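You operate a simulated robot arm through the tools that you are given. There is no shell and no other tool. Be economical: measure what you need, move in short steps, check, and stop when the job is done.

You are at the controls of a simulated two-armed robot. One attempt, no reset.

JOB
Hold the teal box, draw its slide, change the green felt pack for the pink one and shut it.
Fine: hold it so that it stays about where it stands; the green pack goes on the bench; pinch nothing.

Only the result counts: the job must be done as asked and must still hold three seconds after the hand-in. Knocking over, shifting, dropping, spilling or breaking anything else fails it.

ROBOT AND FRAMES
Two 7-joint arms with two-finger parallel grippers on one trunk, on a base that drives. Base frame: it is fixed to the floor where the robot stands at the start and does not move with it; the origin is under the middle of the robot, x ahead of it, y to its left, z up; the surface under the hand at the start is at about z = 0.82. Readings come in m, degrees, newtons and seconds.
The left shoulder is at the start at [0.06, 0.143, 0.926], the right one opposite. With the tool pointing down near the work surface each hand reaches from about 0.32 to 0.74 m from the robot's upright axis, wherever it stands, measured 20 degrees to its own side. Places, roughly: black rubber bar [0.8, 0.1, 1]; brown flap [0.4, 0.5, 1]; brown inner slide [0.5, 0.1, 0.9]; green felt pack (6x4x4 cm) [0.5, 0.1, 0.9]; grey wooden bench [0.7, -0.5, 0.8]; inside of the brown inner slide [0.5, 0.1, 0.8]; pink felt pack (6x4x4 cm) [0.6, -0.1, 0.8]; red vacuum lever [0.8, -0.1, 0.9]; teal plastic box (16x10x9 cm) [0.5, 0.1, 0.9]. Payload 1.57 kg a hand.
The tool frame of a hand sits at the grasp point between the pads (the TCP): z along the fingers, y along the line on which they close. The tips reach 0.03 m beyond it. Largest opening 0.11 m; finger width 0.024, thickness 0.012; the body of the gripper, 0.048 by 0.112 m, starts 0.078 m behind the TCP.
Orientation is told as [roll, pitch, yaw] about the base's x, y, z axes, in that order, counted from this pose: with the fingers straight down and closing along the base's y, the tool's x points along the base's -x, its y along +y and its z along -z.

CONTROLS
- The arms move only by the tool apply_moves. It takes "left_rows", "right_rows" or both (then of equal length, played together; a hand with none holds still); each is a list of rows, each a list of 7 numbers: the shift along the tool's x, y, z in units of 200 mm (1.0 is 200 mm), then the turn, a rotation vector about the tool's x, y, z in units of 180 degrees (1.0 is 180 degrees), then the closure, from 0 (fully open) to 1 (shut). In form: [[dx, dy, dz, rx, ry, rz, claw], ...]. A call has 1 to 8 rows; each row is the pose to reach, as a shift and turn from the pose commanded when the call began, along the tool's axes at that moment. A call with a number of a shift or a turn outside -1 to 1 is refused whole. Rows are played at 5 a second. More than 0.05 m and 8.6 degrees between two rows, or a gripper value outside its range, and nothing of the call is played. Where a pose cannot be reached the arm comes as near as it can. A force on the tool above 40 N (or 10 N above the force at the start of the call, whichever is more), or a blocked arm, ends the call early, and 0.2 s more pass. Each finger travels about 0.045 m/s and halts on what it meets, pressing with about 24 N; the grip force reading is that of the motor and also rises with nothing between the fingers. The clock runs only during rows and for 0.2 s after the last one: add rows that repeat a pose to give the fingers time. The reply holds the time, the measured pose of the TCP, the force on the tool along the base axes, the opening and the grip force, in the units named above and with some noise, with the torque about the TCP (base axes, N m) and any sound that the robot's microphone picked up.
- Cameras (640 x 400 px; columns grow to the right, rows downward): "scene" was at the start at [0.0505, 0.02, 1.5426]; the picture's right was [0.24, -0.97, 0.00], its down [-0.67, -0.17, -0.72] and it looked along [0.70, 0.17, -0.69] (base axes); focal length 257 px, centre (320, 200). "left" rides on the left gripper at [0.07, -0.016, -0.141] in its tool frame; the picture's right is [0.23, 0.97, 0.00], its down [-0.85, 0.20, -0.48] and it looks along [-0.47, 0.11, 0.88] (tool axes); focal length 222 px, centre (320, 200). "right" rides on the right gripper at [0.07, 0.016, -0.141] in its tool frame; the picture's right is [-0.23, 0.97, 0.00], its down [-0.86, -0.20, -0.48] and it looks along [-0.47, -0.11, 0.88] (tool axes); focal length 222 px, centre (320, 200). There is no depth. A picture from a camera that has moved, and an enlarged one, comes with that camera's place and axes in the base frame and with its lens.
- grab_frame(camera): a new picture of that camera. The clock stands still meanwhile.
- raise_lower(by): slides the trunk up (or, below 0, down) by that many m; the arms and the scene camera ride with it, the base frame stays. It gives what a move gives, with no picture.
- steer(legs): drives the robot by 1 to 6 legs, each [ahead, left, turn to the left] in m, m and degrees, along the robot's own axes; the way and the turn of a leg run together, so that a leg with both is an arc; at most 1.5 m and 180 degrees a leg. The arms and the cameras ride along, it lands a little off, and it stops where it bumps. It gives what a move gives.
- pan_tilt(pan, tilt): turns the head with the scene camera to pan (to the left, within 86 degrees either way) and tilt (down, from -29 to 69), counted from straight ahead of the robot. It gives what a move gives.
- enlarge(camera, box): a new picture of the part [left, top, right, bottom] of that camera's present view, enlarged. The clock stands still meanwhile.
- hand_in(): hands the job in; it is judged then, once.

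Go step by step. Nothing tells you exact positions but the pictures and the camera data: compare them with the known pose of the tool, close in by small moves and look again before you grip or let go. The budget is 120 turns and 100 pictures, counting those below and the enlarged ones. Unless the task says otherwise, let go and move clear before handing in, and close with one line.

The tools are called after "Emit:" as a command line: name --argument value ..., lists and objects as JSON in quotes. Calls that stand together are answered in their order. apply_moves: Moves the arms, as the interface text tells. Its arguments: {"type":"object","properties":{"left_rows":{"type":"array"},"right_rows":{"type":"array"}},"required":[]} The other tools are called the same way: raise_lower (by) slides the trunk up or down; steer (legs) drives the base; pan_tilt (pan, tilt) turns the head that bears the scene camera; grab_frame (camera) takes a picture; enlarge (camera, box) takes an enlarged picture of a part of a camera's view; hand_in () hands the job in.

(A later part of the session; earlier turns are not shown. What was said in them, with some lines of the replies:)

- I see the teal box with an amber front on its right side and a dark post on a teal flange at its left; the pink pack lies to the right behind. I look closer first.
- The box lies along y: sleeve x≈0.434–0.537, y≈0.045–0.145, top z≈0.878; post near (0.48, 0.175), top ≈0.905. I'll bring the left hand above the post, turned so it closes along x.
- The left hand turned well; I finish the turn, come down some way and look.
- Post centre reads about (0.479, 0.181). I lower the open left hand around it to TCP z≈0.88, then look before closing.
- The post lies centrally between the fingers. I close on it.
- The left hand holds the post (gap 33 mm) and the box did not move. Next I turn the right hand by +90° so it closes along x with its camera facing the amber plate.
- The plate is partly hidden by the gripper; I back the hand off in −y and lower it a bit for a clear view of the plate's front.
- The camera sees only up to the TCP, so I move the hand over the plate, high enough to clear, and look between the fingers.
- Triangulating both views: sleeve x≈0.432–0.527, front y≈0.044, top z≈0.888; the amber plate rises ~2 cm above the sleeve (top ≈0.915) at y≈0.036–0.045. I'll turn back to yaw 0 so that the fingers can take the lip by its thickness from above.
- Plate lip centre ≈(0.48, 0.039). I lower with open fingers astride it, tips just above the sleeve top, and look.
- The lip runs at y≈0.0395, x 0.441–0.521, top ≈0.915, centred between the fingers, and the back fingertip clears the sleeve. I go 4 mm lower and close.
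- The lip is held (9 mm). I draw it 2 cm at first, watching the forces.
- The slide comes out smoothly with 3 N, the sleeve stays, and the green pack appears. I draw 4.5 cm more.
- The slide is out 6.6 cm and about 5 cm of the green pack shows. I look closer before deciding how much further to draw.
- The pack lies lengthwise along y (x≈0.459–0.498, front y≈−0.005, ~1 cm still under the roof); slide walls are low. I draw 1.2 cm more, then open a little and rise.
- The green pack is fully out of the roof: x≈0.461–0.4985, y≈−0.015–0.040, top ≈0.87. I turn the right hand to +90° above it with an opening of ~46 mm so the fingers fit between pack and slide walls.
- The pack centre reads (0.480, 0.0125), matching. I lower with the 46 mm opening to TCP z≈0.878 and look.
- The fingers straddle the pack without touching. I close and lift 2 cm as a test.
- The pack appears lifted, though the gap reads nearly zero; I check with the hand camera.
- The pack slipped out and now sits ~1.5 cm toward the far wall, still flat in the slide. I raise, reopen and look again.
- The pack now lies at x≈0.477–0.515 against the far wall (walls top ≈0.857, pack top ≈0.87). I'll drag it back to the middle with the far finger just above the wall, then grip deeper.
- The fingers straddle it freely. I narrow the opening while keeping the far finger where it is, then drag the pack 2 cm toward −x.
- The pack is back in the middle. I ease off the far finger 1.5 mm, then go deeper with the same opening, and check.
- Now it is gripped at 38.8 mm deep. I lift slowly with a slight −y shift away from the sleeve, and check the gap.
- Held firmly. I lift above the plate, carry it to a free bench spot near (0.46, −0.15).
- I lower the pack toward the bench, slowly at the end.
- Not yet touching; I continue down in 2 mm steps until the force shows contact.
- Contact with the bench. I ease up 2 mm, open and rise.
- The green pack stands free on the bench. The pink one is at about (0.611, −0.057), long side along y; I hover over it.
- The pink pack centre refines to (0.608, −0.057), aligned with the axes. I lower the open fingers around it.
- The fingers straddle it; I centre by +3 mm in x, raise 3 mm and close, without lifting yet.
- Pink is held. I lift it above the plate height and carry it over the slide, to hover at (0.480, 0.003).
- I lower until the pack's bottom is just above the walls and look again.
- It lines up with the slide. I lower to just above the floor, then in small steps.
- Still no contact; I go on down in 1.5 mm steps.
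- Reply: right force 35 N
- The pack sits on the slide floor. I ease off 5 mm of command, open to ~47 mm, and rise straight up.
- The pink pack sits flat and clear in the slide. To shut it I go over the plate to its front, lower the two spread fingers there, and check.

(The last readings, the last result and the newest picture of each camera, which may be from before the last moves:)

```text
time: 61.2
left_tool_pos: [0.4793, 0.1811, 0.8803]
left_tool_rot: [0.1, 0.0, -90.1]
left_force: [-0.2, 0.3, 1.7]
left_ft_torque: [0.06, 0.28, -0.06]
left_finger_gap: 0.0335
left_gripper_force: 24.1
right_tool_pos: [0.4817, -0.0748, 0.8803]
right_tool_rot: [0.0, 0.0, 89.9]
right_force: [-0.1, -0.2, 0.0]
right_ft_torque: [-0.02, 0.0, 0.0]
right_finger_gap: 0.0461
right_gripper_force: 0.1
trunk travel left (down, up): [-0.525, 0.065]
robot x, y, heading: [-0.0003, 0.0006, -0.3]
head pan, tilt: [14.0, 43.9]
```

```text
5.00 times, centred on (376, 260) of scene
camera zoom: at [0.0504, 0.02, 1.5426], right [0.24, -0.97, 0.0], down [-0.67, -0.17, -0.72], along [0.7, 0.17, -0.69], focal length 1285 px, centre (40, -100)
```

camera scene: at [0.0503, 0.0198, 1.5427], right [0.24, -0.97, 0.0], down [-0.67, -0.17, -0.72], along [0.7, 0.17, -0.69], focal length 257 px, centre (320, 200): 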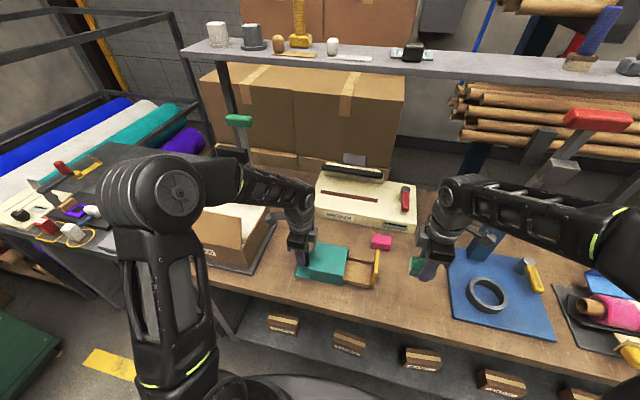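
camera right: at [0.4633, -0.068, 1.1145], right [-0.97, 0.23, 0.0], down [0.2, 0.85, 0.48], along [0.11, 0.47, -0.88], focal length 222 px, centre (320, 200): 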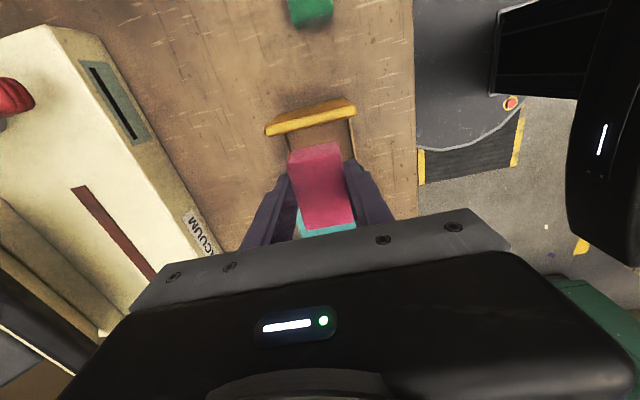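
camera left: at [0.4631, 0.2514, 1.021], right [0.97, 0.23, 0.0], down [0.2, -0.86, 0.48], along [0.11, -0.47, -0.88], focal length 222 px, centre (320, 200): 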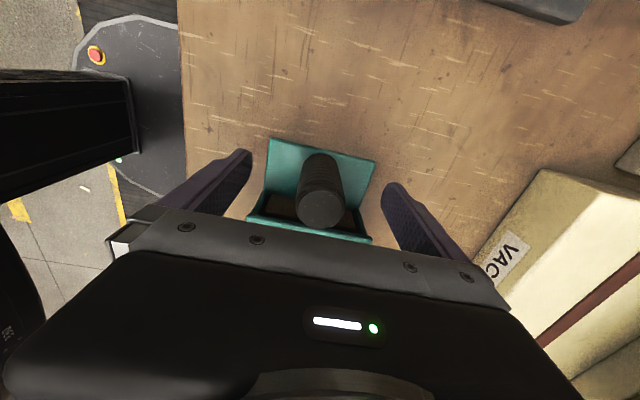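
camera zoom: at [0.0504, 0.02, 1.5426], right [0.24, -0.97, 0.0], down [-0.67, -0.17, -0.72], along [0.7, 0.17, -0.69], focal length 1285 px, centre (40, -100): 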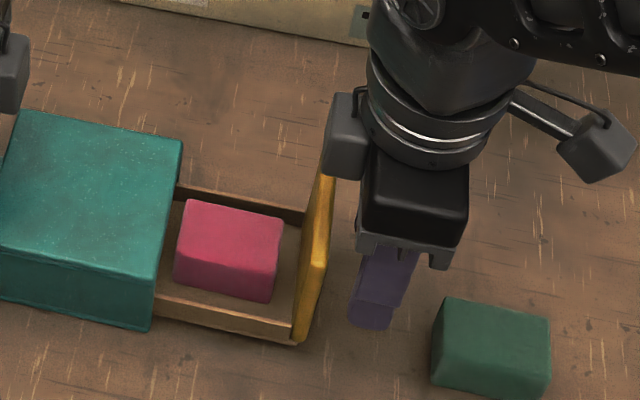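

The two fingers face the plate squarely. I push slowly in +y, first to y≈−0.02.

Emit:
apply_moves --right_rows '[[-0.04, 0, 0, 0, 0, 0, 0.58], [-0.08, 0, 0, 0, 0, 0, 0.58], [-0.12, 0, 0, 0, 0, 0, 0.58], [-0.16, 0, 0, 0, 0, 0, 0.58], [-0.2, 0, 0, 0, 0, 0, 0.58], [-0.24, 0, 0, 0, 0, 0, 0.58], [-0.275, 0, 0, 0, 0, 0, 0.58]]'

Emit:
enlarge --camera "scene" --box '[300, 220, 412, 300]'

```text
time: 62.8
left_tool_pos: [0.4794, 0.1817, 0.8794]
left_tool_rot: [0.1, 0.0, -90.0]
left_force: [-0.1, 3.7, 1.7]
left_ft_torque: [0.14, 0.26, -0.1]
left_finger_gap: 0.0334
left_gripper_force: 23.8
right_tool_pos: [0.4821, -0.0217, 0.8812]
right_tool_rot: [0.1, 0.1, 90.0]
right_force: [1.6, -3.6, 0.4]
right_ft_torque: [0.05, -0.05, -0.12]
right_finger_gap: 0.0466
right_gripper_force: 0.2
trunk travel left (down, up): [-0.525, 0.065]
robot x, y, heading: [0.0031, 0.0033, 0.1]
head pan, tilt: [14.0, 43.9]
```

```text
5.00 times, centred on (356, 260) of scene
camera zoom: at [0.0505, 0.02, 1.5427], right [0.24, -0.97, 0.0], down [-0.67, -0.17, -0.72], along [0.7, 0.17, -0.69], focal length 1285 px, centre (140, -100)
```

zoom: 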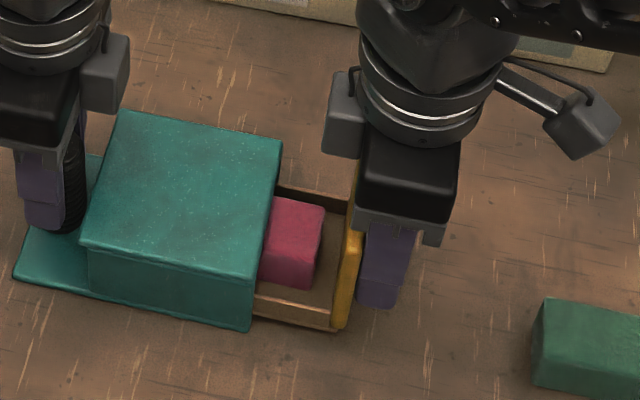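

Sliding in well with 3.6 N and the pack passes under the roof. I push on, another 3.5 cm.

Emit:
apply_moves --right_rows '[[-0.04, 0, 0, 0, 0, 0, 0.58], [-0.08, 0, 0, 0, 0, 0, 0.58], [-0.12, 0, 0, 0, 0, 0, 0.58], [-0.15, 0, 0, 0, 0, 0, 0.58], [-0.18, 0, 0, 0, 0, 0, 0.58], [-0.18, 0, 0, 0, 0, 0, 0.58]]'

Emit:
enlarge --camera "scene" --box '[290, 220, 402, 300]'

```text
time: 64.2
left_tool_pos: [0.4786, 0.1807, 0.8796]
left_tool_rot: [0.0, 0.0, -90.0]
left_force: [-0.6, 3.6, 2.1]
left_ft_torque: [0.07, 0.24, -0.01]
left_finger_gap: 0.0333
left_gripper_force: 24.3
right_tool_pos: [0.4813, 0.0151, 0.8809]
right_tool_rot: [0.0, 0.0, 90.0]
right_force: [0.5, -1.9, -0.3]
right_ft_torque: [0.03, 0.03, -0.11]
right_finger_gap: 0.0465
right_gripper_force: 0.2
trunk travel left (down, up): [-0.525, 0.065]
robot x, y, heading: [0.0004, 0.0006, -0.0]
head pan, tilt: [14.0, 43.9]
```

```text
5.00 times, centred on (346, 260) of scene
camera zoom: at [0.0504, 0.0201, 1.5426], right [0.24, -0.97, 0.0], down [-0.67, -0.17, -0.72], along [0.7, 0.17, -0.69], focal length 1285 px, centre (190, -100)
```

zoom: 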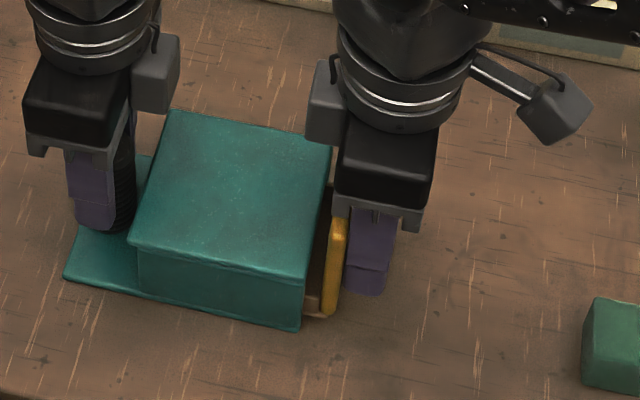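

About 7–10 mm remain. I push in small steps until the force rises at the stop.

Emit:
apply_moves --right_rows '[[-0.015, 0, 0, 0, 0, 0, 0.58], [-0.03, 0, 0, 0, 0, 0, 0.58], [-0.04, 0, 0, 0, 0, 0, 0.58], [-0.048, 0, 0, 0, 0, 0, 0.58], [-0.048, 0, 0, 0, 0, 0, 0.58]]'

Emit:
enlarge --camera "scene" --box '[310, 220, 390, 300]'

```text
time: 65.4
left_tool_pos: [0.4794, 0.1812, 0.8813]
left_tool_rot: [0.0, 0.1, -89.9]
left_force: [1.0, 12.3, -0.1]
left_ft_torque: [-0.21, 0.36, 0.09]
left_finger_gap: 0.0335
left_gripper_force: 24.2
right_tool_pos: [0.4814, 0.0236, 0.8819]
right_tool_rot: [0.0, 0.2, 90.1]
right_force: [-1.8, -14.4, 2.3]
right_ft_torque: [0.42, 0.01, 0.29]
right_finger_gap: 0.0469
right_gripper_force: 0.3
trunk travel left (down, up): [-0.525, 0.065]
robot x, y, heading: [-0.0026, -0.0015, -0.0]
head pan, tilt: [14.0, 43.9]
```

```text
5.00 times, centred on (350, 260) of scene
camera zoom: at [0.0503, 0.0197, 1.5427], right [0.24, -0.97, 0.0], down [-0.67, -0.17, -0.72], along [0.7, 0.17, -0.69], focal length 1285 px, centre (170, -100)
```

zoom: 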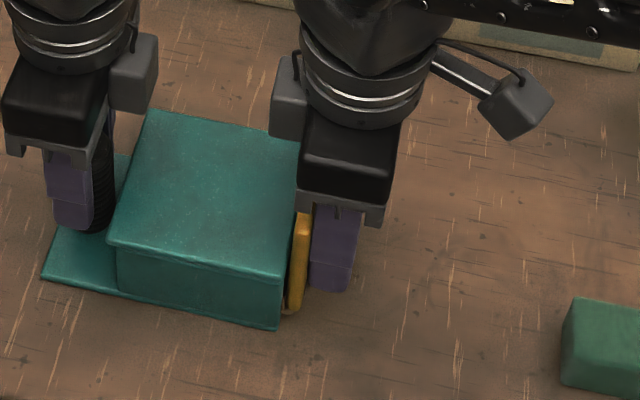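

The force rose to 14 N and the plate is back at its start place (outer face ≈0.035). I back the right hand away, rise, and look.

Emit:
apply_moves --right_rows '[[0.05, 0, 0, 0, 0, 0, 0.58], [0.15, 0, 0, 0, 0, 0, 0.58], [0.25, 0, 0, 0, 0, 0, 0.58], [0.3, 0, -0.2, 0, 0, 0, 0.58], [0.4, 0, -0.4, 0, 0, 0, 0.58], [0.5, 0, -0.6, 0, 0, 0, 0.58]]'

Emit:
enlarge --camera "scene" --box '[290, 210, 418, 290]'

Emit:
enlarge --camera "left" --box '[220, 120, 420, 245]'

```text
time: 66.8
left_tool_pos: [0.4784, 0.1806, 0.8801]
left_tool_rot: [0.0, 0.0, -90.0]
left_force: [-1.6, -1.2, 2.1]
left_ft_torque: [0.08, 0.31, 0.08]
left_finger_gap: 0.0333
left_gripper_force: 24.4
right_tool_pos: [0.4818, -0.072, 1.0025]
right_tool_rot: [0.0, 0.0, 90.0]
right_force: [0.0, -0.7, 0.5]
right_ft_torque: [0.0, -0.02, 0.02]
right_finger_gap: 0.0464
right_gripper_force: 0.1
trunk travel left (down, up): [-0.525, 0.065]
robot x, y, heading: [0.0021, -0.0007, -0.0]
head pan, tilt: [14.0, 43.9]
```

```text
5.00 times, centred on (354, 250) of scene
camera zoom: at [0.0502, 0.0198, 1.5426], right [0.24, -0.97, 0.0], down [-0.67, -0.17, -0.72], along [0.7, 0.17, -0.69], focal length 1285 px, centre (150, -50)
```

zoom: 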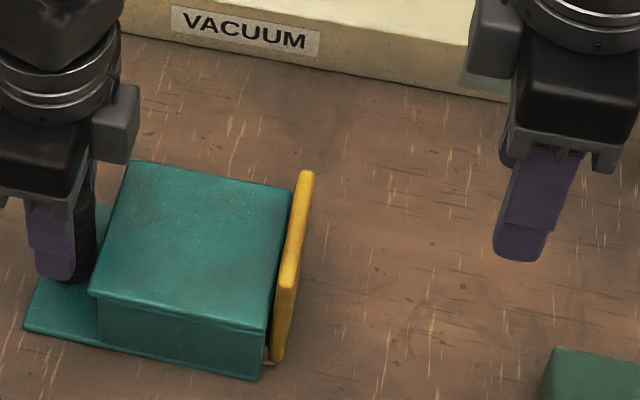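

```text
3.20 times, centred on (320, 182) of left
camera zoom: at [0.4629, 0.2513, 1.0212], right [0.97, 0.23, 0.0], down [0.2, -0.86, 0.48], along [0.11, -0.47, -0.88], focal length 711 px, centre (320, 256)
```

zoom: 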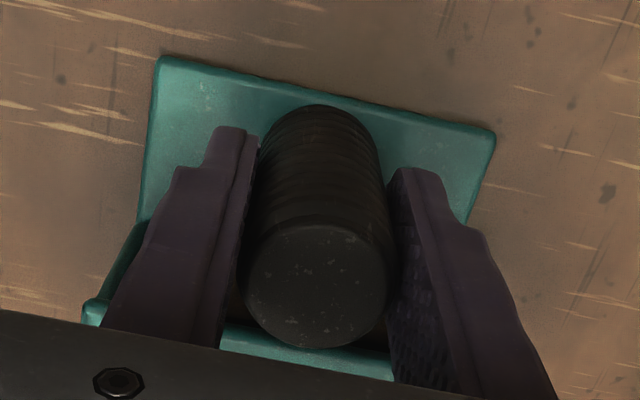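

The picture equals the starting one: shut, box unmoved. I now open the left hand and raise it straight up.

Emit:
apply_moves --left_rows '[[0, 0, 0, 0, 0, 0, 0.6], [0, 0, 0, 0, 0, 0, 0.3], [0, 0, 0, 0, 0, 0, 0.2], [0, 0, 0, 0, 0, 0, 0.2], [0, 0, -0.15, 0, 0, 0, 0.2], [0, 0, -0.35, 0, 0, 0, 0.2], [0, 0, -0.55, 0, 0, 0, 0.2], [0, 0, -0.75, 0, 0, 0, 0.2]]'

Emit:
enlarge --camera "scene" --box '[290, 210, 450, 310]'

Emit:
grab_frame --camera "left"

```text
time: 68.6
left_tool_pos: [0.477, 0.1828, 1.0316]
left_tool_rot: [0.0, 0.1, -90.0]
left_force: [-0.2, 0.3, 0.7]
left_ft_torque: [-0.01, -0.02, -0.04]
left_finger_gap: 0.0879
left_gripper_force: 0.1
right_tool_pos: [0.4822, -0.0722, 1.0012]
right_tool_rot: [0.0, 0.0, 89.9]
right_force: [-0.3, -0.2, -0.5]
right_ft_torque: [0.0, 0.01, 0.02]
right_finger_gap: 0.0462
right_gripper_force: 0.2
trunk travel left (down, up): [-0.525, 0.065]
robot x, y, heading: [0.002, 0.0042, -0.2]
head pan, tilt: [14.0, 43.9]
```

```text
4.00 times, centred on (370, 260) of scene
camera zoom: at [0.0501, 0.0199, 1.5426], right [0.24, -0.97, 0.0], down [-0.67, -0.17, -0.72], along [0.7, 0.17, -0.69], focal length 1028 px, centre (120, -40)
```

zoom: 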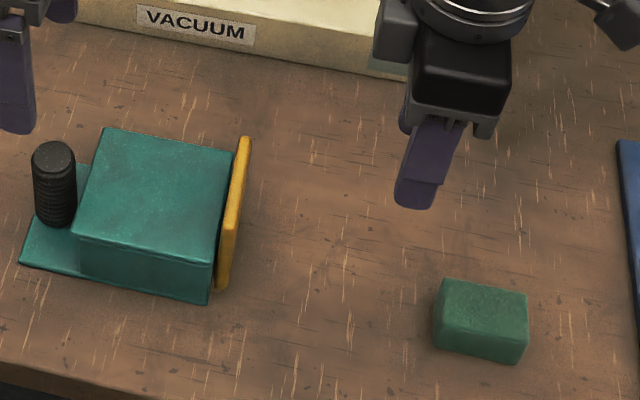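

```text
31 pictures are left
camera left: at [0.4609, 0.2527, 1.1728], right [0.97, 0.23, 0.0], down [0.2, -0.86, 0.48], along [0.11, -0.47, -0.88], focal length 222 px, centre (320, 200)
```

left: 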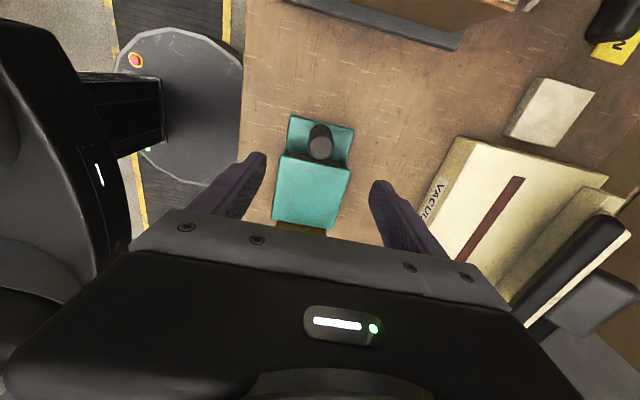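

The box stands where it did and is shut with the pink pack inside. The green pack rests on the bench and both hands are clear, so I hand in.

Emit:
hand_in

```text
The job is handed in.
```

The teal box is shut with the pink pack inside, and it stands where it started. The green pack is on the bench and both hands are clear. On the first try at lifting the green pack it slipped and slid sideways inside the slide; the second grip held.
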